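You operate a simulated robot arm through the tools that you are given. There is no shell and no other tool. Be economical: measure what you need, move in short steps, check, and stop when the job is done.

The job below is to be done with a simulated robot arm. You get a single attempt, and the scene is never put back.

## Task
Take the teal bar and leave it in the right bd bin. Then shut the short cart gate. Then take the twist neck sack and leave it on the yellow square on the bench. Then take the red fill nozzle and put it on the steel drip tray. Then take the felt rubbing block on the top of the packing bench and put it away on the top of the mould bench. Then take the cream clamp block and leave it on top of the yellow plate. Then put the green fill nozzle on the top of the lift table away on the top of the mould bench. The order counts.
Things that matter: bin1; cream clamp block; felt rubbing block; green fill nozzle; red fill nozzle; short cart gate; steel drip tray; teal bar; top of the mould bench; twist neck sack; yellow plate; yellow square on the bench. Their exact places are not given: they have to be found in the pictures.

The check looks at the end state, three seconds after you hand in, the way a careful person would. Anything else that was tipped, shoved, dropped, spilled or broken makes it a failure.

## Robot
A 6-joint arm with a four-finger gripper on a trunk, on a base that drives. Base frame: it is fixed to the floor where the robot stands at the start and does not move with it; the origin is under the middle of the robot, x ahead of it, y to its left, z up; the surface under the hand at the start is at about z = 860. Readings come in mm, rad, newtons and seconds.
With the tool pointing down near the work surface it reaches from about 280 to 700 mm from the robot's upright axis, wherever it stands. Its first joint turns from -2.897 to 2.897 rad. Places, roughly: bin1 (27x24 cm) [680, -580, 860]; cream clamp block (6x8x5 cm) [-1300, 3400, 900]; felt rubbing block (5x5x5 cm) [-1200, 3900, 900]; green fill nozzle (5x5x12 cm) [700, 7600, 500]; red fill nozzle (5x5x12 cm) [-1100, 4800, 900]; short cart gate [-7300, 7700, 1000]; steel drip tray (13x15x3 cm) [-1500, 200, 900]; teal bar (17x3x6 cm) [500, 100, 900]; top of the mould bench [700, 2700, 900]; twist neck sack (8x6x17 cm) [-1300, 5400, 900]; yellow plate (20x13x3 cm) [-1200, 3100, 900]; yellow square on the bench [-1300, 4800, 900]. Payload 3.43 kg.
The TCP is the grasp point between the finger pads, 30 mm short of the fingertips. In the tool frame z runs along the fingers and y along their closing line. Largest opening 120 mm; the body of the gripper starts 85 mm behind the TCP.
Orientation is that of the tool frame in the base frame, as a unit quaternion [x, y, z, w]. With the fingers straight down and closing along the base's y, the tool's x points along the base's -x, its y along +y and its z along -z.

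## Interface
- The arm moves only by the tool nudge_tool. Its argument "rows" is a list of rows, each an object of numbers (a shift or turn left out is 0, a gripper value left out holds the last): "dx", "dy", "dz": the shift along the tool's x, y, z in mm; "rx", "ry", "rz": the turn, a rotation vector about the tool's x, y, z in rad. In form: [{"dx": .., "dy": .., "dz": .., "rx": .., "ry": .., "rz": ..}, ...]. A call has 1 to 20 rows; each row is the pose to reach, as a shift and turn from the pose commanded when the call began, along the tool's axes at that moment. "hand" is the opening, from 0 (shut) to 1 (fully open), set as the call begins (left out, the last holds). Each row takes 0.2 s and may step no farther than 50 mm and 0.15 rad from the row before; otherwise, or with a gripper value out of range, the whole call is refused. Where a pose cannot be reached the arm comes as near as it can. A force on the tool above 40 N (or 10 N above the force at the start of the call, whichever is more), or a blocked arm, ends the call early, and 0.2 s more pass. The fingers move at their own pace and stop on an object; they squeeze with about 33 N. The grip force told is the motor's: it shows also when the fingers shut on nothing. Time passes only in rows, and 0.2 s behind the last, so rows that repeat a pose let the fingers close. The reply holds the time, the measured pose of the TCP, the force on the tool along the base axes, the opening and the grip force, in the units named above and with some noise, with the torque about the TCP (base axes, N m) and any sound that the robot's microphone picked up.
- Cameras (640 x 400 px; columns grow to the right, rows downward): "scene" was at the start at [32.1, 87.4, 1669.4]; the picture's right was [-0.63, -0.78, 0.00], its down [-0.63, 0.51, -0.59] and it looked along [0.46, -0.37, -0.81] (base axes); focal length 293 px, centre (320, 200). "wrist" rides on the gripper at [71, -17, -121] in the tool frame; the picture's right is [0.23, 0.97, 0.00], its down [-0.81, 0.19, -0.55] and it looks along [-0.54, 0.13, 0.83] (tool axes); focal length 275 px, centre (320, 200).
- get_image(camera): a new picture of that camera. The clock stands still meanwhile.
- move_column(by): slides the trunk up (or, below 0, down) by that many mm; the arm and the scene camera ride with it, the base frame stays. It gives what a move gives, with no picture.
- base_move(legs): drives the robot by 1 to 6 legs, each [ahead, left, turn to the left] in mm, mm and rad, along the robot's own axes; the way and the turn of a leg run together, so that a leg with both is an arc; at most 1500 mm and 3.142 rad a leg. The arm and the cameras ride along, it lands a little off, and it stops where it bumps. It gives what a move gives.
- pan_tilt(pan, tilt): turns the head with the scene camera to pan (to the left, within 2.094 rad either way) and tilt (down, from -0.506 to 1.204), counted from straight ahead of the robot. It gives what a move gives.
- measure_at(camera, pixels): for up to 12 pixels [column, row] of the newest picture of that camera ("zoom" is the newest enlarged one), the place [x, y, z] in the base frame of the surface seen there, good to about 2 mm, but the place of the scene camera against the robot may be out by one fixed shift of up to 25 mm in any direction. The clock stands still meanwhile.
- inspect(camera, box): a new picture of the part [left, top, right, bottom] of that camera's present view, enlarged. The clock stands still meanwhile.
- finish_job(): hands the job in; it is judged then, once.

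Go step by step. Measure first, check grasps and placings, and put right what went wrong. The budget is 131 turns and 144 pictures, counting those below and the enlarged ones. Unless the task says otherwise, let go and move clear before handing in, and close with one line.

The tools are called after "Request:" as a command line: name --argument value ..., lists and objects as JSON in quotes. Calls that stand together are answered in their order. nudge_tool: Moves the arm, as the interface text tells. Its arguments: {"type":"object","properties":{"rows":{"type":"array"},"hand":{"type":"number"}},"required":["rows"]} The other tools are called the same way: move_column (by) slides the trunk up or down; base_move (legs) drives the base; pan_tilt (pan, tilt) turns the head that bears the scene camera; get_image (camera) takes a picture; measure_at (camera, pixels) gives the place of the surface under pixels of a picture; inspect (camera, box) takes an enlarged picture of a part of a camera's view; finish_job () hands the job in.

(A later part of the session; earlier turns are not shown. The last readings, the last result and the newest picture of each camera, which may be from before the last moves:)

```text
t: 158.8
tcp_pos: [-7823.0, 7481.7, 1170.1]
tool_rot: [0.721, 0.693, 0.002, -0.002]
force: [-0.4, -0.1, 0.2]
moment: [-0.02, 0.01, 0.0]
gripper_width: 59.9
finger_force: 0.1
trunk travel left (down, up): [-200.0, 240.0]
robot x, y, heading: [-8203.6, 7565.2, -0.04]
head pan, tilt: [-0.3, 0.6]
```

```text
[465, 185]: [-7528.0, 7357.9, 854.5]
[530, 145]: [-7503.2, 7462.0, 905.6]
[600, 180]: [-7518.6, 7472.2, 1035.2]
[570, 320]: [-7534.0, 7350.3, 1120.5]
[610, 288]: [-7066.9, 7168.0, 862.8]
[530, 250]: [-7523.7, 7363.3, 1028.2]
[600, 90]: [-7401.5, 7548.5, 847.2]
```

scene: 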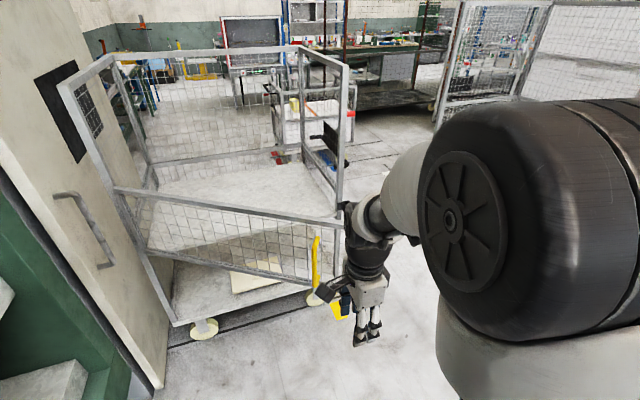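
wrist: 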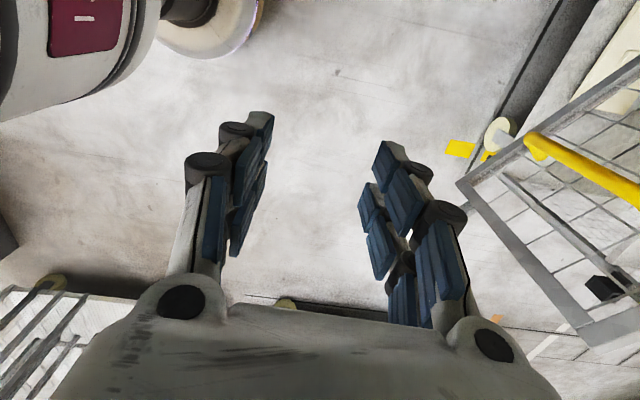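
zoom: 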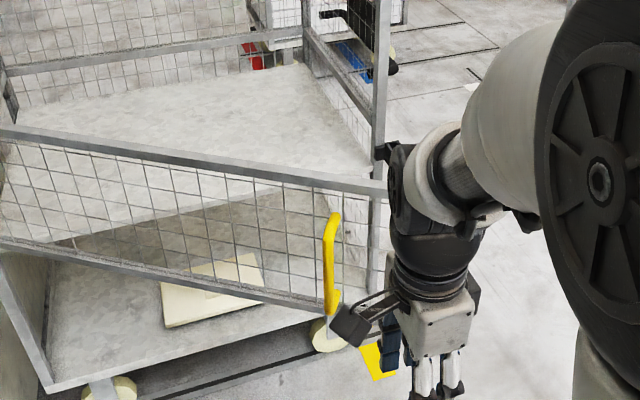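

The free end is at (-7530,7355), top rail z≈1140, with the handle at y≈7460. I close the fingers, lower to z≈1115 at y≈7545 and drive closer.

Request:
nudge_tool --rows '[{"dx": 30, "dz": 25}, {"dx": 65, "dz": 55}, {"dx": 65, "dz": 55}, {"dx": 65, "dz": 55}]' --hand 0

Request:
base_move --legs '[[330, 12, 0.038]]'

Request:
get_image --camera "scene"

```text
t: 159.8
tcp_pos: [-7820.7, 7547.5, 1114.9]
tool_rot: [0.721, 0.693, 0.003, -0.004]
force: [-0.9, 0.9, -0.8]
moment: [-0.04, 0.02, 0.0]
gripper_width: 0.0
finger_force: 15.9
trunk travel left (down, up): [-200.0, 240.0]
robot x, y, heading: [-8203.0, 7564.7, -0.045]
head pan, tilt: [-0.3, 0.6]
```

```text
t: 162.0
tcp_pos: [-7488.1, 7566.8, 1115.7]
tool_rot: [0.708, 0.706, 0.001, -0.004]
force: [0.4, 0.4, -0.2]
moment: [0.01, 0.02, -0.03]
gripper_width: 0.0
finger_force: 32.8
trunk travel left (down, up): [-200.0, 240.0]
robot x, y, heading: [-7876.5, 7567.5, -0.004]
head pan, tilt: [-0.3, 0.6]
```

```text
111 pictures are left
```

scene: 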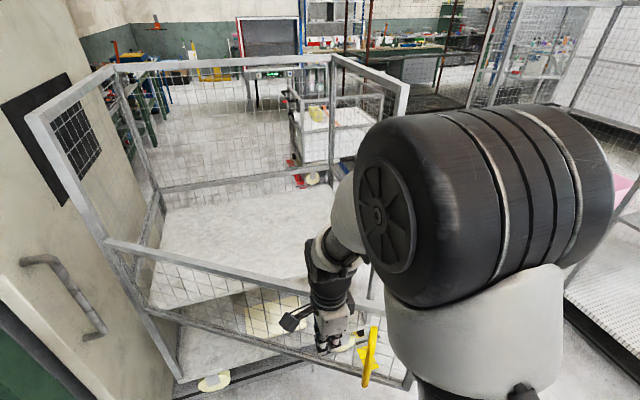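

The closed fingers are just outside the gate, clear of the handle. I push it in +x with the arm.

Request:
nudge_tool --rows '[{"dy": 25}, {"dy": 50}, {"dy": 75}, {"dy": 95}, {"dy": 115}, {"dy": 135}, {"dy": 155}, {"dy": 175}, {"dy": 195}, {"dy": 215}, {"dy": 235}, {"dy": 255}]'

Request:
get_image --camera "scene"

```text
t: 164.6
tcp_pos: [-7233.6, 7567.4, 1114.7]
tool_rot: [0.708, 0.707, 0.001, -0.003]
force: [-1.1, -0.9, 0.4]
moment: [0.01, 0.03, 0.01]
gripper_width: 0.0
finger_force: 33.0
trunk travel left (down, up): [-200.0, 240.0]
robot x, y, heading: [-7873.1, 7567.2, -0.008]
head pan, tilt: [-0.3, 0.6]
```

```text
110 pictures are left
```

scene: 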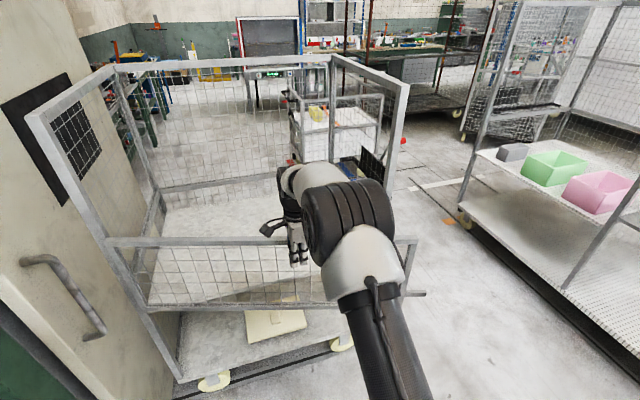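

The gate swings easily and is partly closed. I retract the arm, drive 250 ahead, then push the rest.

Request:
nudge_tool --rows '[{"dy": -50}, {"dy": -100}, {"dy": -150}, {"dy": -200}, {"dy": -250}]'

Request:
base_move --legs '[[230, 0, 0.005]]'

Request:
nudge_tool --rows '[{"dy": 30}, {"dy": 50}, {"dy": 70}, {"dy": 85}, {"dy": 100}, {"dy": 115}, {"dy": 130}, {"dy": 145}, {"dy": 155}, {"dy": 165}]'

Request:
get_image --camera "scene"

```text
t: 165.8
tcp_pos: [-7485.1, 7566.8, 1116.3]
tool_rot: [0.708, 0.706, 0.002, -0.002]
force: [0.2, 0.0, -1.2]
moment: [0.03, -0.07, 0.01]
gripper_width: 0.2
finger_force: 33.4
trunk travel left (down, up): [-200.0, 240.0]
robot x, y, heading: [-7871.7, 7567.9, -0.003]
head pan, tilt: [-0.3, 0.6]
```

```text
t: 167.5
tcp_pos: [-7254.6, 7567.6, 1114.2]
tool_rot: [0.706, 0.708, 0.001, -0.004]
force: [-0.4, 0.4, -0.5]
moment: [0.0, 0.01, 0.02]
gripper_width: 0.1
finger_force: 33.0
trunk travel left (down, up): [-200.0, 240.0]
robot x, y, heading: [-7645.2, 7568.0, 0.007]
head pan, tilt: [-0.3, 0.6]
```

```text
t: 169.7
tcp_pos: [-7089.5, 7569.0, 1113.5]
tool_rot: [0.706, 0.708, 0.001, -0.004]
force: [0.2, 0.1, 0.3]
moment: [-0.01, 0.01, 0.02]
gripper_width: 0.0
finger_force: 32.7
trunk travel left (down, up): [-200.0, 240.0]
robot x, y, heading: [-7643.4, 7572.1, 0.003]
head pan, tilt: [-0.3, 0.6]
```

```text
109 pictures are left
```

scene: 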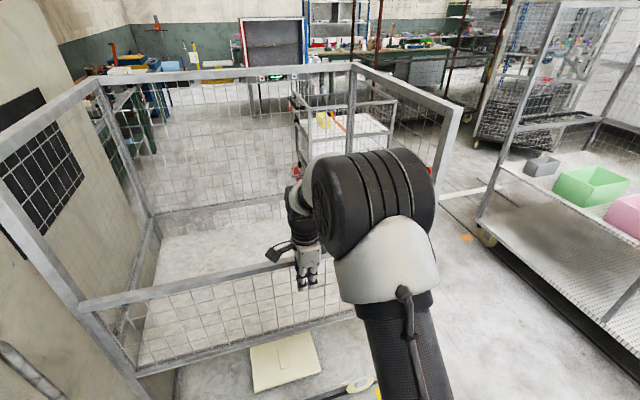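

The gate is nearly shut. I push on slowly until it meets the post.

Request:
nudge_tool --rows '[{"dy": 6}, {"dy": 12}, {"dy": 18}, {"dy": 24}, {"dy": 30}, {"dy": 35}, {"dy": 40}, {"dy": 45}, {"dy": 50}, {"dy": 55}, {"dy": 60}]'

Request:
get_image --camera "scene"

```text
t: 171.2
tcp_pos: [-7065.3, 7569.2, 1114.1]
tool_rot: [0.705, 0.709, -0.006, -0.01]
force: [-19.3, 0.0, 9.5]
moment: [0.02, -0.96, -0.08]
gripper_width: 0.0
finger_force: 33.1
trunk travel left (down, up): [-200.0, 240.0]
robot x, y, heading: [-7643.1, 7570.9, 0.003]
head pan, tilt: [-0.3, 0.6]
stopped in row 7: the force on the tool passed its limit at 45 N (the readings are from after the stop); the commanded pose is now the measured one
```

```text
108 pictures are left
```

scene: 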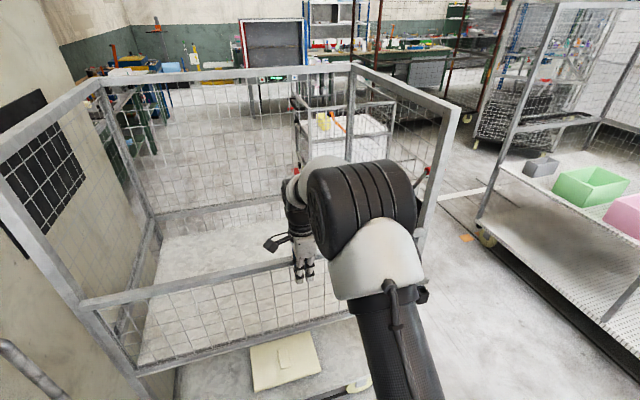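

The push met a 45 N stop. I retract and inspect the free end at the post.

Request:
nudge_tool --rows '[{"dy": -40}, {"dy": -80}, {"dy": -120}, {"dy": -160, "dz": -40}, {"dy": -180, "dz": -80}]'

Request:
base_move --legs '[[-250, 0, 0]]'

Request:
get_image --camera "scene"

Request:
inspect --camera "scene" --box '[270, 180, 450, 320]'

```text
refused: row 4 steps farther than a row can; nothing moved
```

```text
t: 173.0
tcp_pos: [-7310.2, 7568.6, 1113.5]
tool_rot: [0.706, 0.708, -0.004, -0.009]
force: [-0.3, -0.2, 0.8]
moment: [0.02, -0.01, 0.0]
gripper_width: 0.0
finger_force: 32.9
trunk travel left (down, up): [-200.0, 240.0]
robot x, y, heading: [-7893.2, 7570.6, 0.004]
head pan, tilt: [-0.3, 0.6]
```

```text
107 pictures are left
```

scene: 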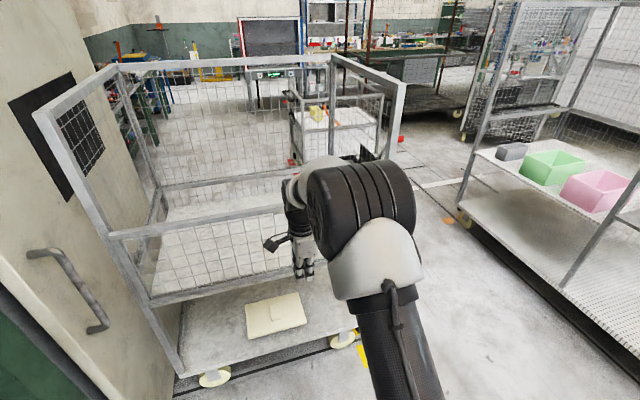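

```text
2.86 times, centred on (360, 250) of scene
```

zoom: 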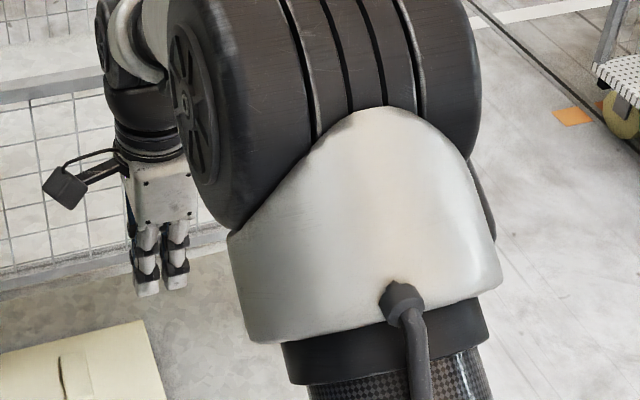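

The arm hides the free end. I retract it and strafe right so the post shows to the left of the arm.

Request:
nudge_tool --rows '[{"dy": -40}, {"dy": -80}, {"dy": -120}, {"dy": -155, "dz": -25}, {"dy": -190, "dz": -55}]'

Request:
base_move --legs '[[0, -750, 0]]'

Request:
pan_tilt --pan 0.45 --tilt 0.6

Request:
get_image --camera "scene"

```text
t: 174.2
tcp_pos: [-7500.4, 7566.2, 1171.8]
tool_rot: [0.706, 0.708, -0.004, -0.009]
force: [-0.9, -0.1, 0.8]
moment: [-0.02, -0.02, -0.01]
gripper_width: 0.0
finger_force: 33.4
trunk travel left (down, up): [-200.0, 240.0]
robot x, y, heading: [-7897.0, 7569.4, 0.005]
head pan, tilt: [-0.3, 0.6]
```

```text
t: 178.3
tcp_pos: [-7495.4, 6817.1, 1170.5]
tool_rot: [0.705, 0.709, -0.006, -0.01]
force: [0.1, -0.5, 0.0]
moment: [0.03, 0.03, -0.02]
gripper_width: 0.3
finger_force: 33.0
trunk travel left (down, up): [-200.0, 240.0]
robot x, y, heading: [-7888.3, 6818.2, 0.0]
head pan, tilt: [-0.3, 0.6]
```

```text
t: 179.4
tcp_pos: [-7496.9, 6818.0, 1171.5]
tool_rot: [0.705, 0.709, -0.005, -0.01]
force: [0.2, -0.7, 0.2]
moment: [0.02, 0.02, 0.0]
gripper_width: 0.1
finger_force: 33.3
trunk travel left (down, up): [-200.0, 240.0]
robot x, y, heading: [-7894.9, 6816.6, 0.006]
head pan, tilt: [0.45, 0.6]
```

```text
105 pictures are left
```

scene: 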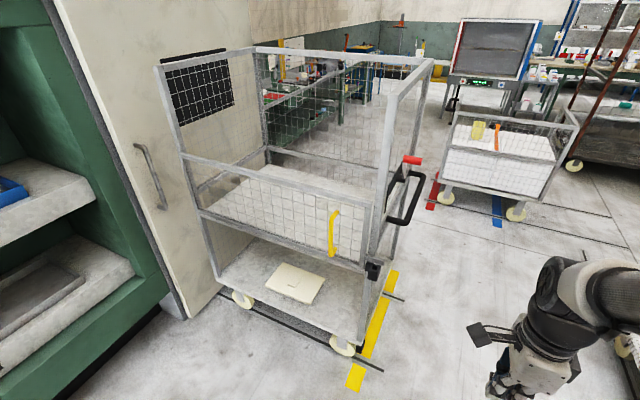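

Request:
inspect --camera "scene" --box '[320, 150, 450, 290]'

Request:
measure_at --camera "scene" --pixels '[[220, 164], [360, 201], [340, 250], [205, 212], [381, 220], [372, 270], [366, 235], [335, 230], [185, 150]]'

```text
2.86 times, centred on (385, 220) of scene
```

zoom: 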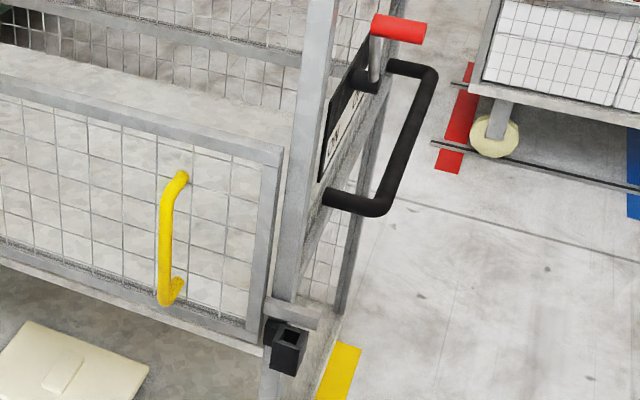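

```text
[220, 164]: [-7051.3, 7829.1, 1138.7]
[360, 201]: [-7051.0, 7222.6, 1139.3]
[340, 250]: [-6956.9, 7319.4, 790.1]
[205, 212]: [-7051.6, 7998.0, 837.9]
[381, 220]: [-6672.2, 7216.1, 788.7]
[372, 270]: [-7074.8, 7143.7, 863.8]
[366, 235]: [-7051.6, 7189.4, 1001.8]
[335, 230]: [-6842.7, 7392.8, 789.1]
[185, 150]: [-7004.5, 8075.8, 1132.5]
```

The gate lies flush, with x≈-7051 from hinge to free edge at (360,201), so it is shut. I drive back the way I came.

Request:
base_move --legs '[[0, -340, 0], [1500, 0, 0], [560, 0, 0], [0, 1390, 0], [1500, 0, 0], [1500, 0, 0]]'

```text
t: 212.1
tcp_pos: [-2449.6, 7937.6, 1171.1]
tool_rot: [0.703, 0.711, -0.005, -0.011]
force: [0.4, 0.1, 0.2]
moment: [-0.01, 0.0, 0.0]
gripper_width: 0.2
finger_force: 32.8
trunk travel left (down, up): [-200.0, 240.0]
robot x, y, heading: [-2844.7, 7940.0, 0.012]
head pan, tilt: [0.45, 0.6]
```

I continue to the main aisle, turn to face the packing bench and strafe down to y≈5400.

Request:
base_move --legs '[[1500, -90, 0], [1000, 0, 0], [0, 0, 3.129], [0, 1300, 0], [0, 1200, 0]]'

Request:
pan_tilt --pan 0.3 --tilt 0.7

Request:
get_image --camera "scene"

```text
refused: leg 1 is longer than a leg can be; nothing moved
```

```text
t: 212.8
tcp_pos: [-2449.4, 7938.4, 1169.8]
tool_rot: [0.703, 0.711, -0.005, -0.01]
force: [0.1, -0.1, 0.4]
moment: [-0.02, -0.01, 0.01]
gripper_width: 0.1
finger_force: 32.8
trunk travel left (down, up): [-200.0, 240.0]
robot x, y, heading: [-2846.6, 7933.9, 0.01]
head pan, tilt: [0.3, 0.7]
```

```text
103 pictures are left
```

scene: 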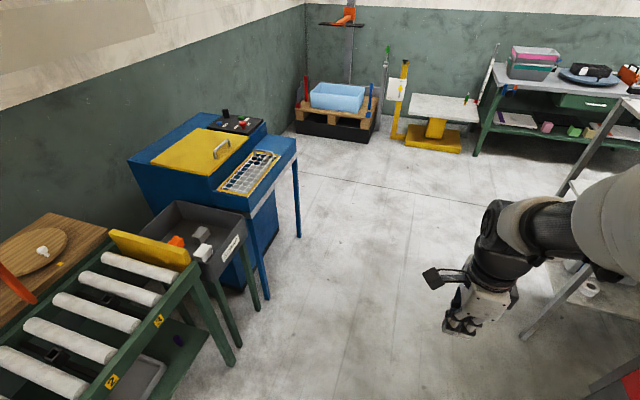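

The leg was slightly too long; I retry. (The yellow lift table with the green nozzle shows at (465,100).)

Request:
base_move --legs '[[1400, -90, 0], [1100, 0, 0], [0, 0, 3.129], [0, 1300, 0], [0, 1200, 0]]'

Request:
pan_tilt --pan 0.3 --tilt 0.7

Request:
get_image --camera "scene"

```text
t: 244.2
tcp_pos: [-764.1, 5379.3, 1171.4]
tool_rot: [-0.703, 0.711, -0.01, 0.004]
force: [0.7, -0.2, -0.3]
moment: [0.0, 0.03, 0.0]
gripper_width: 0.0
finger_force: 33.0
trunk travel left (down, up): [-200.0, 240.0]
robot x, y, heading: [-364.9, 5376.0, 3.134]
head pan, tilt: [0.3, 0.7]
```

```text
t: 244.8
tcp_pos: [-763.8, 5379.7, 1170.6]
tool_rot: [-0.704, 0.71, -0.01, 0.005]
force: [0.0, -0.1, -0.8]
moment: [0.02, 0.01, 0.02]
gripper_width: 0.0
finger_force: 33.2
trunk travel left (down, up): [-200.0, 240.0]
robot x, y, heading: [-365.8, 5369.2, 3.132]
head pan, tilt: [0.3, 0.7]
```

```text
102 pictures are left
```

scene: 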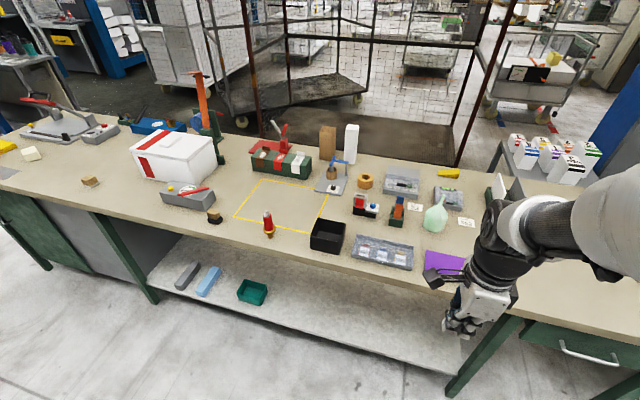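

The light-green twist-neck sack is at (434,215), the yellow square outline around (283,205), the red nozzle at (269,222). I zoom and measure.

Request:
inspect --camera "scene" --box '[220, 120, 490, 290]'

Request:
measure_at --camera "scene" --pixels '[[434, 220], [441, 200], [425, 228], [447, 225], [262, 180], [328, 191], [312, 232], [236, 215], [268, 215], [269, 235], [283, 205], [460, 235]]'

```text
2.35 times, centred on (355, 205) of scene
```

zoom: 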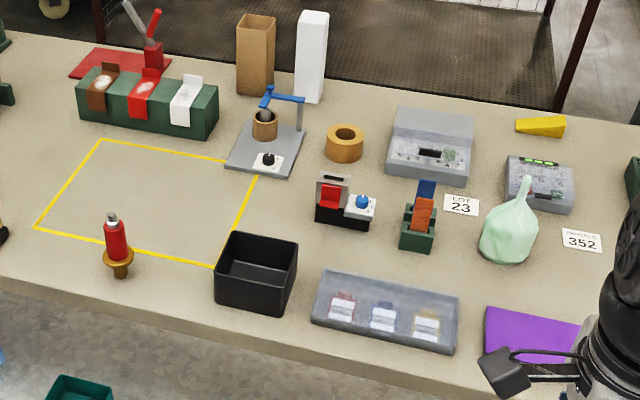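

```text
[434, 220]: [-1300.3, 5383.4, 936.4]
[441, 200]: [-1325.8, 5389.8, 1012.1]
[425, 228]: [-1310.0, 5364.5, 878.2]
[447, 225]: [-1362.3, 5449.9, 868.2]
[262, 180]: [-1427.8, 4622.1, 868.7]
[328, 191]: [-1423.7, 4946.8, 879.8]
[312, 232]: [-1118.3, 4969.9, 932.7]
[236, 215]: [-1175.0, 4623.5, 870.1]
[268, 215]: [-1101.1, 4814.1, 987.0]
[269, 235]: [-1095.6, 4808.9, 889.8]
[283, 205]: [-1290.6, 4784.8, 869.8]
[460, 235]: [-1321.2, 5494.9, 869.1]
```

I drive 350 closer, then view the sack with the wrist camera.

Request:
base_move --legs '[[350, 0, 0.008]]'

Request:
nudge_tool --rows '[{"rx": 0.02, "ry": 0.01}, {}, {}, {}, {}, {}]' --hand 1

Request:
get_image --camera "wrist"

```text
t: 247.0
tcp_pos: [-1114.9, 5377.6, 1170.2]
tool_rot: [-0.706, 0.708, -0.009, 0.005]
force: [-1.5, 0.3, -0.3]
moment: [0.03, -0.04, 0.0]
gripper_width: 0.0
finger_force: 32.6
trunk travel left (down, up): [-200.0, 240.0]
robot x, y, heading: [-714.9, 5373.5, 3.142]
head pan, tilt: [0.3, 0.7]
```

```text
t: 248.4
tcp_pos: [-1114.1, 5378.8, 1170.5]
tool_rot: [-0.707, 0.708, -0.01, 0.005]
force: [0.4, 0.0, -1.0]
moment: [-0.01, 0.02, 0.0]
gripper_width: 104.7
finger_force: 0.0
trunk travel left (down, up): [-200.0, 240.0]
robot x, y, heading: [-716.8, 5376.2, 3.135]
head pan, tilt: [0.3, 0.7]
```

```text
100 pictures are left
```

wrist: 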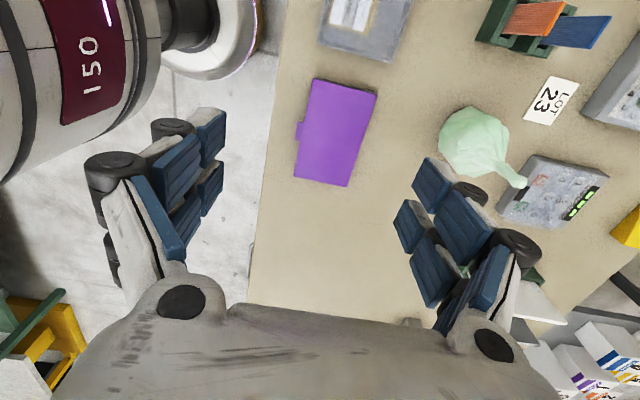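

The sack shows at wrist (475,145) with its neck pointing to (515,180). I measure it.

Request:
measure_at --camera "wrist" --pixels '[[475, 135], [500, 163], [515, 180], [440, 140], [470, 108], [508, 130], [455, 165], [490, 175], [400, 150], [335, 140]]'

Request:
inspect --camera "wrist" --box '[400, 80, 560, 220]'

```text
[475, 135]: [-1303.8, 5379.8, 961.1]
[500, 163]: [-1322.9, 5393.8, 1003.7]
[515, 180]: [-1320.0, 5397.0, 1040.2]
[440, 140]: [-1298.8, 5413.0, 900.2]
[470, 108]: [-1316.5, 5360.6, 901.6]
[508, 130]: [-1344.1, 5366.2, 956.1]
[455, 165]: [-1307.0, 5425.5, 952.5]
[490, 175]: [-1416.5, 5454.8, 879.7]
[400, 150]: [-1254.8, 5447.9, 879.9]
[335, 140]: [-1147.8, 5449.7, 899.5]
```

```text
2.86 times, centred on (480, 150) of wrist
```

zoom: 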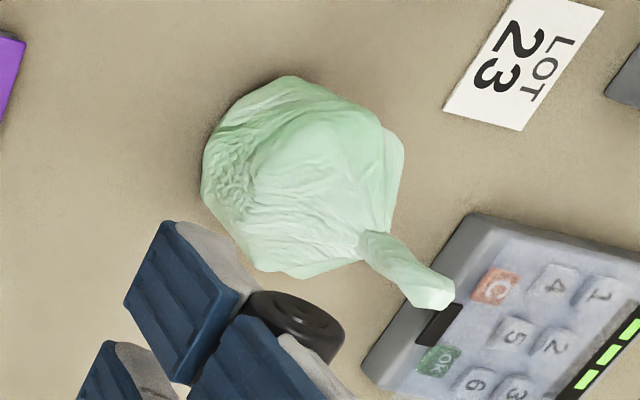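

The bench is at z=880; the neck is at about (-1322,5395), z 990–1045. I go above it and descend to grip the neck.

Request:
nudge_tool --rows '[{"dy": 45, "rx": -0.021, "ry": -0.007}, {"dx": -5, "dy": 90, "rx": -0.021, "ry": -0.007}, {"dx": -10, "dy": 135, "rx": -0.021, "ry": -0.007}, {"dx": -16, "dy": 180, "rx": -0.021, "ry": -0.007}, {"dx": -16, "dy": 208, "dz": 20, "rx": -0.021, "ry": -0.007}, {"dx": -16, "dy": 208, "dz": 60, "rx": -0.021, "ry": -0.007}]' --hand 0.5

Request:
get_image --camera "wrist"

```text
t: 249.8
tcp_pos: [-1321.1, 5395.4, 1106.9]
tool_rot: [-0.707, 0.708, 0.0, 0.0]
force: [-1.0, 0.6, -0.6]
moment: [0.0, 0.01, 0.01]
gripper_width: 59.8
finger_force: 0.0
trunk travel left (down, up): [-200.0, 240.0]
robot x, y, heading: [-720.2, 5378.0, 3.137]
head pan, tilt: [0.3, 0.7]
```

```text
98 pictures are left
```

wrist: 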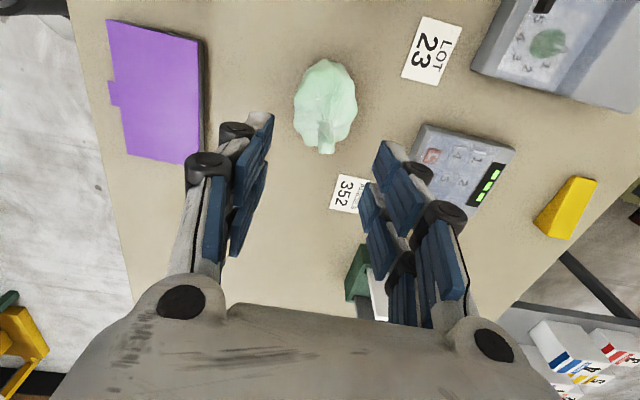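

Request:
measure_at --camera "wrist" --pixels '[[326, 148], [325, 128], [328, 110], [322, 140], [331, 140]]'

```text
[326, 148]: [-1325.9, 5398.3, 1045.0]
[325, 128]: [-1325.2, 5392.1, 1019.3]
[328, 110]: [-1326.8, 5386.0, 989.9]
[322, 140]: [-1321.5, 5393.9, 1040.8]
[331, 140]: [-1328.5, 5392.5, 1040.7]
```

Neck centre (-1326,5397). I descend to z=1013 and grip.

Request:
nudge_tool --rows '[{"dx": -1, "dy": 4, "dz": 40}, {"dx": -1, "dy": 4, "dz": 75}, {"dx": -1, "dy": 4, "dz": 94}]'

Request:
nudge_tool --rows '[{}, {}, {}, {}, {"dz": -10}, {"dz": -30}, {"dz": -60}, {"dz": -100}]' --hand 0

Request:
get_image --camera "wrist"

```text
t: 250.6
tcp_pos: [-1324.5, 5395.6, 1013.4]
tool_rot: [-0.707, 0.708, 0.001, 0.0]
force: [-1.0, 0.1, 0.6]
moment: [0.01, 0.0, 0.0]
gripper_width: 59.9
finger_force: 0.1
trunk travel left (down, up): [-200.0, 240.0]
robot x, y, heading: [-720.5, 5374.1, 3.141]
head pan, tilt: [0.3, 0.7]
```

```text
t: 252.4
tcp_pos: [-1325.5, 5395.0, 1113.8]
tool_rot: [-0.707, 0.707, 0.0, 0.0]
force: [0.2, 0.7, -1.8]
moment: [0.01, 0.03, -0.01]
gripper_width: 7.5
finger_force: 32.7
trunk travel left (down, up): [-200.0, 240.0]
robot x, y, heading: [-719.2, 5375.6, 3.137]
head pan, tilt: [0.3, 0.7]
```

```text
97 pictures are left
```

wrist: 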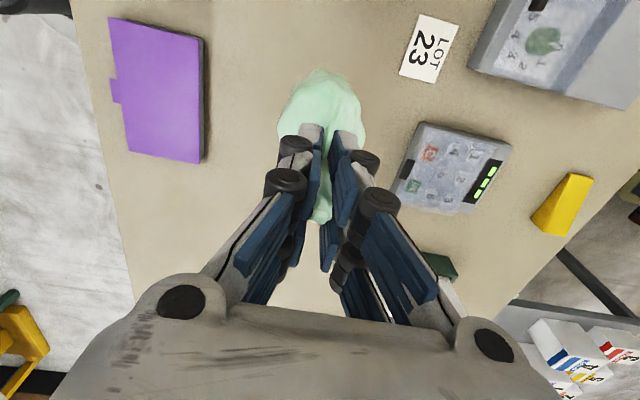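

The sack is held and lifted. I raise it further, pull back, and strafe left 590 to the yellow square.

Request:
nudge_tool --rows '[{"dz": -40}, {"dz": -80}, {"dy": -40, "dz": -90}, {"dy": -80, "dz": -90}, {"dy": -110, "dz": -90}]'

Request:
base_move --legs '[[0, 590, 0.004]]'

Request:
get_image --camera "wrist"

Request:
get_image --camera "scene"

```text
t: 253.6
tcp_pos: [-1213.2, 5395.3, 1203.7]
tool_rot: [-0.707, 0.707, 0.0, 0.0]
force: [-0.2, 0.1, -2.8]
moment: [0.0, 0.03, 0.02]
gripper_width: 7.2
finger_force: 33.0
trunk travel left (down, up): [-200.0, 240.0]
robot x, y, heading: [-715.1, 5377.3, 3.142]
head pan, tilt: [0.3, 0.7]
```

```text
t: 257.0
tcp_pos: [-1213.4, 4803.7, 1201.9]
tool_rot: [0.708, -0.706, 0.001, 0.0]
force: [0.1, -0.9, -3.2]
moment: [0.02, 0.01, -0.03]
gripper_width: 7.0
finger_force: 32.7
trunk travel left (down, up): [-200.0, 240.0]
robot x, y, heading: [-723.4, 4783.2, -3.14]
head pan, tilt: [0.3, 0.7]
```

```text
96 pictures are left
```

wrist: 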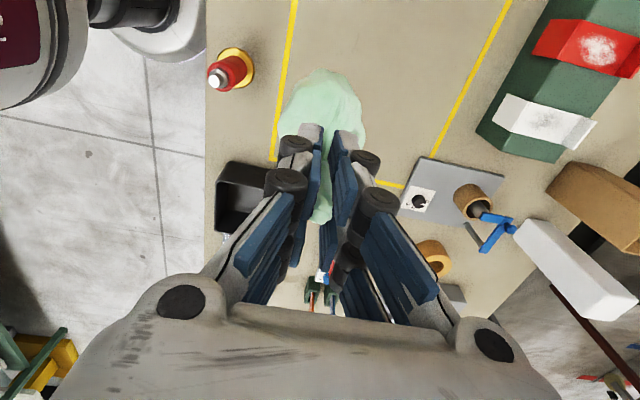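

```text
95 pictures are left
```

scene: 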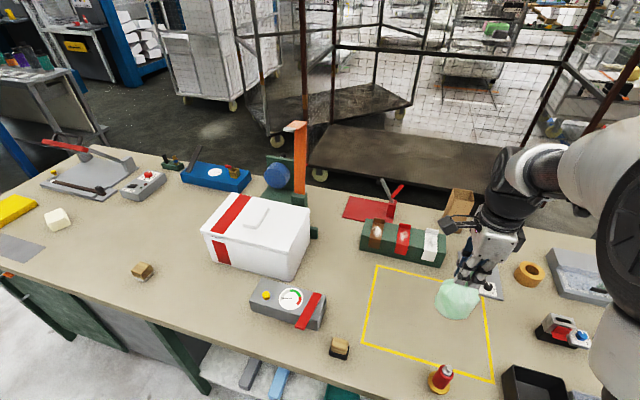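

I measure the square's outline in both views.

Request:
measure_at --camera "wrist" --pixels '[[291, 20], [275, 145], [500, 20], [440, 145], [392, 184], [231, 72], [252, 85], [400, 60], [423, 205]]'

Request:
measure_at --camera "scene" --pixels '[[377, 266], [483, 290], [492, 381], [362, 342], [420, 320]]'

```text
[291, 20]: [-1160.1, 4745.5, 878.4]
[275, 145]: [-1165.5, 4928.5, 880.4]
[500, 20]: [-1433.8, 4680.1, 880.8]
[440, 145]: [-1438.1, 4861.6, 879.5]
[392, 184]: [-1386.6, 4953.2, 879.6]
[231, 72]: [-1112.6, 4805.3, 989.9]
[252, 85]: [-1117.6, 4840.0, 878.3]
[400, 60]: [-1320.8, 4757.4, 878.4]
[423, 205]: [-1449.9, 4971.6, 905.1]
```

```text
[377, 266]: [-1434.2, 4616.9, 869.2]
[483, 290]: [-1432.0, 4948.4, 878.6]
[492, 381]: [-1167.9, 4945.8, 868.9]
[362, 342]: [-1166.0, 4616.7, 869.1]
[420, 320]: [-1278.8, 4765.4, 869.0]
```

The square spans x -1163…-1436, y 4617…4950. I place the sack at its centre (neck at about (-1318,4793)), lowering gently.

Request:
nudge_tool --rows '[{"dx": 11, "dy": 35}, {"dx": 11, "dy": 70}, {"dx": 11, "dy": 105}, {"dx": 11, "dy": 105, "dz": 45}, {"dx": 11, "dy": 105, "dz": 90}, {"dx": 11, "dy": 105, "dz": 135}, {"dx": 11, "dy": 105, "dz": 165}, {"dx": 11, "dy": 105, "dz": 178}, {"dx": 11, "dy": 105, "dz": 185}]'

Request:
get_image --camera "wrist"

```text
t: 259.0
tcp_pos: [-1317.5, 4792.8, 1020.7]
tool_rot: [0.708, -0.706, -0.003, 0.003]
force: [0.7, 2.7, 24.0]
moment: [-0.09, -0.72, -0.08]
gripper_width: 7.0
finger_force: 33.0
trunk travel left (down, up): [-200.0, 240.0]
robot x, y, heading: [-718.5, 4784.1, -3.138]
head pan, tilt: [0.3, 0.7]
```

```text
94 pictures are left
```

wrist: 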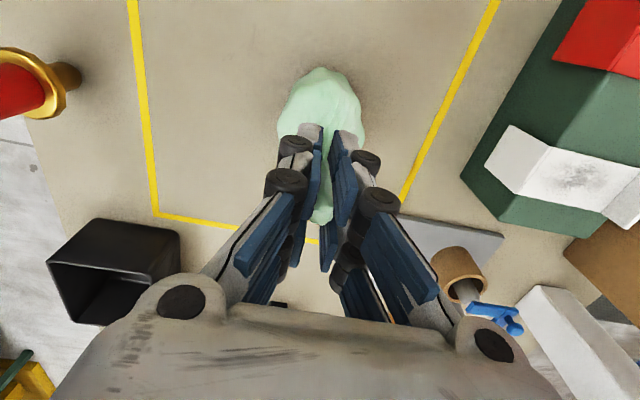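

The sack is pressing on the bench (24 N). I ease up 4 mm, release and rise.

Request:
nudge_tool --rows '[{"dz": -3}, {"dz": -4}]'

Request:
nudge_tool --rows '[{}, {}, {}, {"dz": -15}, {"dz": -50}, {"dz": -90}, {"dz": -130}]' --hand 0.4

Request:
get_image --camera "wrist"

```text
t: 259.6
tcp_pos: [-1320.1, 4791.9, 1020.7]
tool_rot: [0.707, -0.707, 0.0, 0.001]
force: [-4.1, 2.2, 8.3]
moment: [0.06, 0.6, -0.08]
gripper_width: 7.1
finger_force: 32.6
trunk travel left (down, up): [-200.0, 240.0]
robot x, y, heading: [-719.5, 4788.0, -3.14]
head pan, tilt: [0.3, 0.7]
```

```text
t: 261.2
tcp_pos: [-1319.4, 4792.2, 1150.7]
tool_rot: [0.707, -0.707, 0.0, 0.0]
force: [-0.2, 0.5, 0.1]
moment: [0.01, 0.04, 0.0]
gripper_width: 48.0
finger_force: 0.2
trunk travel left (down, up): [-200.0, 240.0]
robot x, y, heading: [-718.2, 4786.3, -3.14]
head pan, tilt: [0.3, 0.7]
```

```text
93 pictures are left
```

wrist: 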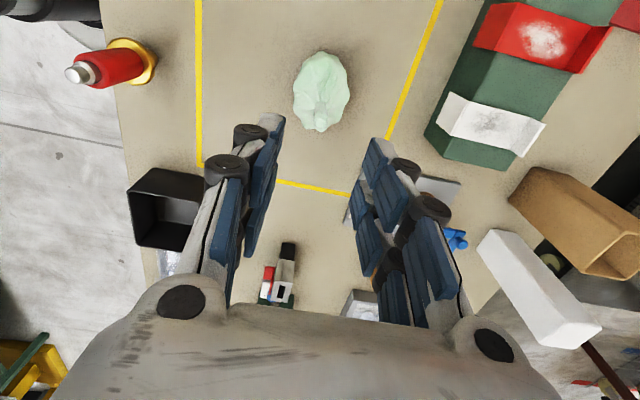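

The sack stands upright inside the square. Next I measure the red nozzle at wrist (110,68).

Request:
measure_at --camera "wrist" --pixels '[[73, 74], [95, 70], [110, 68], [125, 65], [148, 58], [105, 52], [112, 85], [150, 45], [145, 78]]'

Request:
inspect --camera "wrist" --box '[50, 20, 180, 110]'

```text
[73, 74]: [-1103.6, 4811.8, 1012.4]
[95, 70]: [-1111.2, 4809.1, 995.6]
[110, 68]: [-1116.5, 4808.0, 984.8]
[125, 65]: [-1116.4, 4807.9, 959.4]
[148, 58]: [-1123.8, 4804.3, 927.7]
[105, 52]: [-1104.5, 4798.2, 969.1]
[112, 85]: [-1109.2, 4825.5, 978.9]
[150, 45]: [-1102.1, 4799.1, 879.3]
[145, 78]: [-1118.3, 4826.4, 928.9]
```

```text
4.44 times, centred on (115, 65) of wrist
```

zoom: 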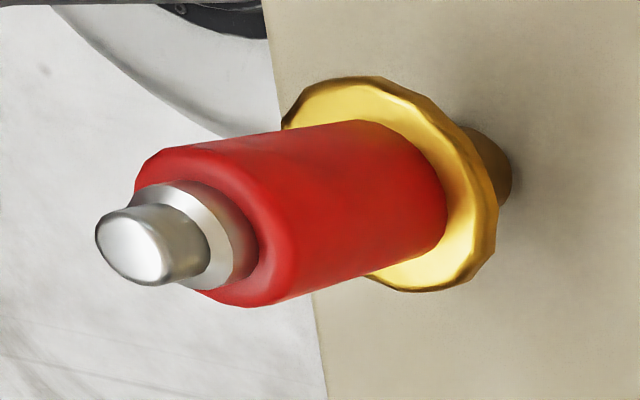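

The nozzle stands at about (-1102,4812): flange at z≈928, red body 930–993, tip 1012. I go above it and check.

Request:
nudge_tool --rows '[{"dx": -5, "dy": -45}, {"dx": -10, "dy": -90}, {"dx": -15, "dy": -135}, {"dx": -20, "dy": -180}, {"dx": -20, "dy": -217}, {"dx": -20, "dy": -217, "dz": 40}]' --hand 0.55

Request:
get_image --camera "wrist"

```text
t: 262.6
tcp_pos: [-1103.0, 4812.6, 1108.6]
tool_rot: [0.707, -0.707, -0.001, 0.0]
force: [-0.6, -0.3, -0.7]
moment: [-0.01, -0.06, -0.02]
gripper_width: 65.9
finger_force: 0.1
trunk travel left (down, up): [-200.0, 240.0]
robot x, y, heading: [-717.6, 4785.3, -3.139]
head pan, tilt: [0.3, 0.7]
```

```text
91 pictures are left
```

wrist: 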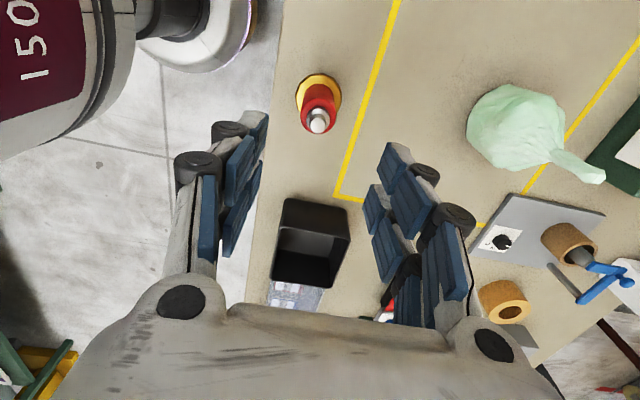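

Request:
measure_at --camera "wrist" --pixels '[[318, 125], [321, 103], [304, 108], [334, 108], [318, 77], [312, 118], [325, 118]]'

```text
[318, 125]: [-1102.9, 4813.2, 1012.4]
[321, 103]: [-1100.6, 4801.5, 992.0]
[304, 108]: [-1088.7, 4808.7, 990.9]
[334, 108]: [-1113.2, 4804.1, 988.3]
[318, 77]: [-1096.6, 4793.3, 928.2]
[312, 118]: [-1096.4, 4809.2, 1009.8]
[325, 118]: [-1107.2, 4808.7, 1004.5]
```

Centred at (-1102,4813). I descend to 968, grip and lift.

Request:
nudge_tool --rows '[{"dz": 45}, {"dz": 90}, {"dz": 125}, {"dz": 140}]'

Request:
nudge_tool --rows '[{}, {}, {}, {}, {"dz": -10}, {"dz": -40}, {"dz": -90}, {"dz": -140}, {"dz": -190}]' --hand 0

Request:
get_image --camera "wrist"

```text
t: 263.6
tcp_pos: [-1102.5, 4813.5, 969.5]
tool_rot: [0.708, -0.706, -0.001, 0.0]
force: [0.2, -0.6, 0.0]
moment: [-0.04, -0.01, -0.02]
gripper_width: 66.0
finger_force: 0.1
trunk travel left (down, up): [-200.0, 240.0]
robot x, y, heading: [-720.7, 4783.9, -3.139]
head pan, tilt: [0.3, 0.7]
```

```text
t: 265.6
tcp_pos: [-1099.4, 4813.5, 1160.4]
tool_rot: [0.707, -0.707, 0.0, 0.0]
force: [0.8, -0.6, -3.1]
moment: [0.0, 0.0, 0.02]
gripper_width: 29.7
finger_force: 33.3
trunk travel left (down, up): [-200.0, 240.0]
robot x, y, heading: [-716.4, 4786.2, -3.138]
head pan, tilt: [0.3, 0.7]
```

```text
90 pictures are left
```

wrist: 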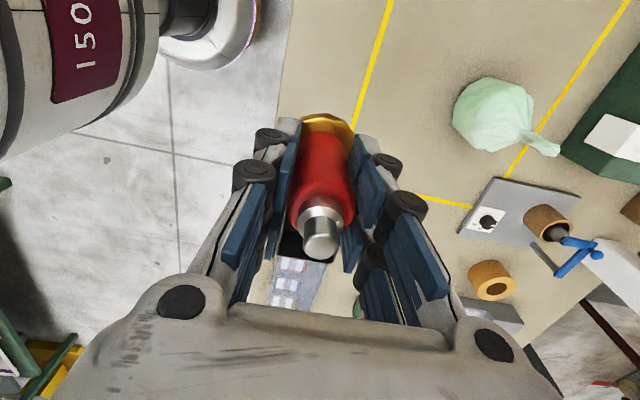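

The nozzle is held (29.7 mm). I back off and strafe down the aisle to the green bench with the drip tray.

Request:
base_move --legs '[[-350, 0, 0], [0, 1500, -0.003], [0, 1500, 0], [0, 1450, 0]]'

Request:
pan_tilt --pan 0.3 --tilt 0.65

Request:
get_image --camera "scene"

```text
t: 288.7
tcp_pos: [-723.7, 362.7, 1161.1]
tool_rot: [0.71, -0.704, 0.0, 0.0]
force: [-0.3, 0.4, -4.2]
moment: [0.01, 0.0, -0.01]
gripper_width: 29.7
finger_force: 32.8
trunk travel left (down, up): [-200.0, 240.0]
robot x, y, heading: [-343.6, 335.7, -3.136]
head pan, tilt: [0.3, 0.7]
```

```text
t: 289.4
tcp_pos: [-724.8, 362.3, 1160.0]
tool_rot: [0.71, -0.704, 0.001, 0.0]
force: [0.3, -0.2, -2.6]
moment: [0.0, 0.02, 0.01]
gripper_width: 29.7
finger_force: 33.1
trunk travel left (down, up): [-200.0, 240.0]
robot x, y, heading: [-339.9, 336.5, -3.13]
head pan, tilt: [0.3, 0.649]
```

```text
89 pictures are left
```

scene: 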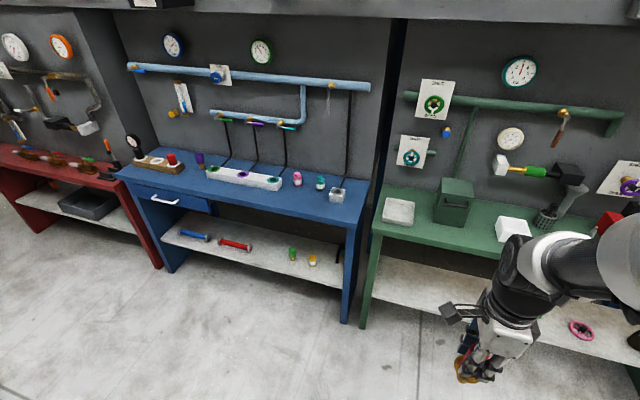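

The drip tray is at (398,212) on the green bench. I zoom and measure it and the bench edge.

Request:
inspect --camera "scene" --box '[360, 170, 500, 260]'

Request:
measure_at --camera "scene" --pixels '[[398, 211], [390, 199], [415, 202], [384, 222], [411, 226], [398, 238], [376, 230], [450, 190], [470, 200], [500, 225], [400, 270]]'

```text
4.44 times, centred on (430, 215) of scene
```

zoom: 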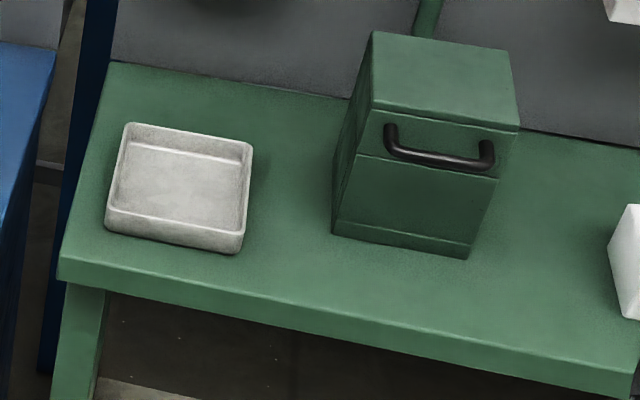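

```text
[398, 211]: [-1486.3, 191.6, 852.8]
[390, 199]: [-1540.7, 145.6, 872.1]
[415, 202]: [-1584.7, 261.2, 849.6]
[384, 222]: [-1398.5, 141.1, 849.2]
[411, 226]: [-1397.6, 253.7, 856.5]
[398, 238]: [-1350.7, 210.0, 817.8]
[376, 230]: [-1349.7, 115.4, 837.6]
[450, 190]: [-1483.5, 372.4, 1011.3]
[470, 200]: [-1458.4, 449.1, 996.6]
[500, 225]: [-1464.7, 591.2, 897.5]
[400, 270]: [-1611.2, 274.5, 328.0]
```

Tray spans x -1400…-1545, y 143…262; bench edge x≈-1345. I drive to about (-910,190).

Request:
base_move --legs '[[570, 145, -0.01]]'

Request:
get_image --camera "wrist"

Request:
get_image --camera "scene"

```text
t: 292.7
tcp_pos: [-1294.8, 217.0, 1160.0]
tool_rot: [0.708, -0.706, 0.0, 0.0]
force: [0.0, 0.4, -3.3]
moment: [-0.01, -0.04, 0.0]
gripper_width: 30.1
finger_force: 32.5
trunk travel left (down, up): [-200.0, 240.0]
robot x, y, heading: [-907.2, 185.1, -3.144]
head pan, tilt: [0.3, 0.649]
```

```text
87 pictures are left
```

wrist: 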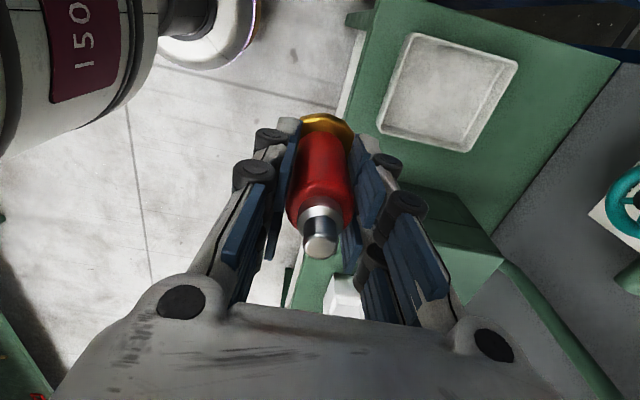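

```text
86 pictures are left
```

scene: 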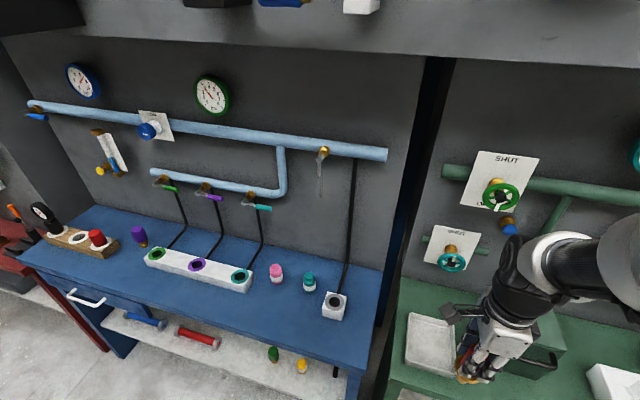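

I measure the tray and the nearby handwheel with the wrist camera.

Request:
measure_at --camera "wrist" --pixels '[[410, 35], [517, 65], [470, 150], [378, 132], [445, 90], [620, 205], [470, 230], [400, 190], [350, 100]]'

Request:
measure_at --camera "scene" --pixels '[[452, 262], [497, 197], [430, 310], [435, 350], [548, 325], [507, 225]]'

```text
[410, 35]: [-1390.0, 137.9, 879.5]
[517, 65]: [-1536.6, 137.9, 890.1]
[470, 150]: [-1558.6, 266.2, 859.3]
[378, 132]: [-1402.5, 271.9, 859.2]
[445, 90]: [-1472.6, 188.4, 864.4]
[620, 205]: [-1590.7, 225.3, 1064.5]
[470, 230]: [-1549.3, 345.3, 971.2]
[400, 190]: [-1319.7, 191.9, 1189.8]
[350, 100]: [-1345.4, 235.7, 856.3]
```

```text
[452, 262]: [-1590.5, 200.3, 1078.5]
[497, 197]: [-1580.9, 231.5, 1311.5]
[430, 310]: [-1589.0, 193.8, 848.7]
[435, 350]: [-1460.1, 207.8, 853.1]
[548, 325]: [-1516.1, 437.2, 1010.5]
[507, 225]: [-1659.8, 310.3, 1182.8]
```

Tray floor is at 864; the nozzle goes to (-1450,198), keeping clear of the wheels at x≈-1590. I lower it to just above contact.

Request:
nudge_tool --rows '[{"dx": 6, "dy": 45}, {"dx": 12, "dy": 90}, {"dx": 19, "dy": 130}, {"dx": 19, "dy": 155}, {"dx": 19, "dy": 155, "dz": 45}, {"dx": 19, "dy": 155, "dz": 90}, {"dx": 19, "dy": 155, "dz": 135}, {"dx": 19, "dy": 155, "dz": 175}, {"dx": 19, "dy": 155, "dz": 195}, {"dx": 19, "dy": 155, "dz": 202}]'

Request:
get_image --camera "wrist"

```text
t: 294.9
tcp_pos: [-1450.0, 197.4, 957.0]
tool_rot: [0.708, -0.707, 0.0, 0.0]
force: [-0.4, 0.3, -3.7]
moment: [-0.01, -0.01, 0.01]
gripper_width: 29.7
finger_force: 33.2
trunk travel left (down, up): [-200.0, 240.0]
robot x, y, heading: [-907.2, 186.8, -3.146]
head pan, tilt: [0.3, 0.649]
```

```text
85 pictures are left
```

wrist: 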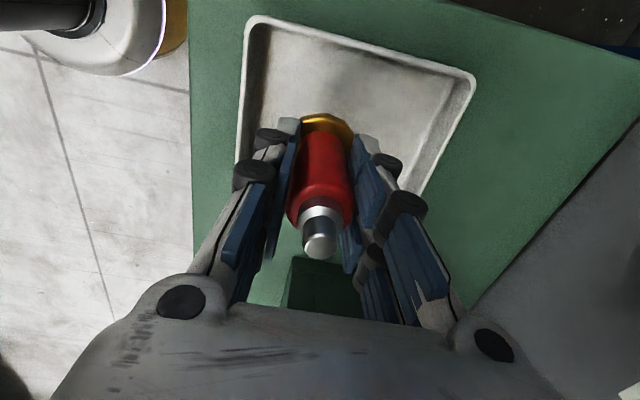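

I lower in 1 mm steps to contact.

Request:
nudge_tool --rows '[{"dz": 1}, {"dz": 2}, {"dz": 3}]'

```text
t: 295.7
tcp_pos: [-1448.7, 197.1, 955.4]
tool_rot: [0.708, -0.706, 0.0, 0.0]
force: [-0.1, -0.9, -3.2]
moment: [0.0, -0.02, -0.01]
gripper_width: 29.8
finger_force: 33.7
trunk travel left (down, up): [-200.0, 240.0]
robot x, y, heading: [-910.0, 186.7, -3.144]
head pan, tilt: [0.3, 0.649]
```

Request:
nudge_tool --rows '[{"dz": 1}, {"dz": 2}, {"dz": 2.5}]'

```text
t: 296.5
tcp_pos: [-1448.7, 197.2, 954.0]
tool_rot: [0.708, -0.706, 0.0, 0.001]
force: [1.0, 0.4, 6.8]
moment: [0.01, -0.08, -0.02]
gripper_width: 29.7
finger_force: 33.2
trunk travel left (down, up): [-200.0, 240.0]
robot x, y, heading: [-911.3, 186.2, -3.138]
head pan, tilt: [0.3, 0.649]
```

Contact (force now +6.8 N). I release and rise straight up.

Request:
nudge_tool --rows '[{}, {}, {}, {}, {"dz": -15}, {"dz": -50}, {"dz": -100}, {"dz": -150}, {"dz": -200}]' --hand 0.55

Request:
get_image --camera "wrist"

```text
t: 298.5
tcp_pos: [-1449.0, 198.6, 1154.5]
tool_rot: [0.708, -0.707, 0.0, 0.0]
force: [0.0, -0.4, -1.2]
moment: [0.03, 0.04, 0.01]
gripper_width: 66.2
finger_force: 0.1
trunk travel left (down, up): [-200.0, 240.0]
robot x, y, heading: [-910.1, 188.3, -3.141]
head pan, tilt: [0.3, 0.649]
```

```text
84 pictures are left
```

wrist: 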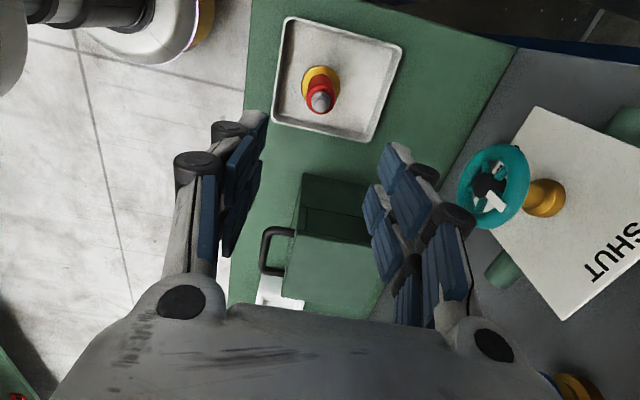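

The nozzle stands in the tray. I retract the arm and drive back up to y≈3900 by the packing bench.

Request:
nudge_tool --rows '[{"dy": -40}, {"dy": -80}, {"dy": -110}]'

Request:
base_move --legs '[[-560, 0, 0], [0, -1500, 0], [0, -1450, 0], [0, -700, 0]]'

Request:
get_image --camera "scene"

```text
t: 299.3
tcp_pos: [-1336.6, 197.9, 1153.5]
tool_rot: [0.707, -0.707, -0.001, 0.001]
force: [1.6, 0.4, 0.3]
moment: [-0.01, 0.02, 0.01]
gripper_width: 65.9
finger_force: 0.1
trunk travel left (down, up): [-200.0, 240.0]
robot x, y, heading: [-912.9, 188.6, -3.136]
head pan, tilt: [0.3, 0.649]
```

```text
t: 319.9
tcp_pos: [-733.4, 3872.0, 1153.8]
tool_rot: [-0.701, 0.713, 0.0, -0.001]
force: [-0.4, 0.6, -0.5]
moment: [-0.05, 0.0, 0.02]
gripper_width: 65.9
finger_force: 0.2
trunk travel left (down, up): [-200.0, 240.0]
robot x, y, heading: [-305.1, 3852.6, 3.121]
head pan, tilt: [0.3, 0.649]
```

```text
83 pictures are left
```

scene: 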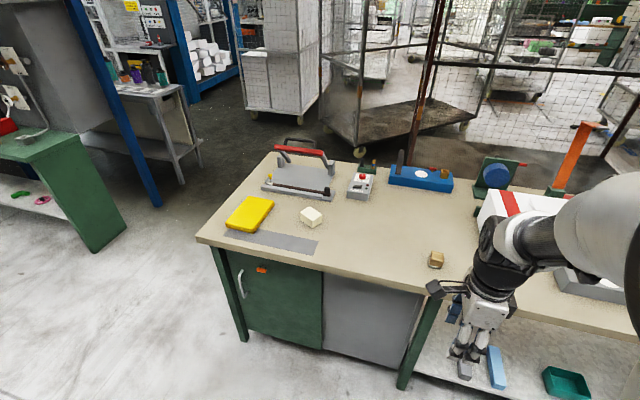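

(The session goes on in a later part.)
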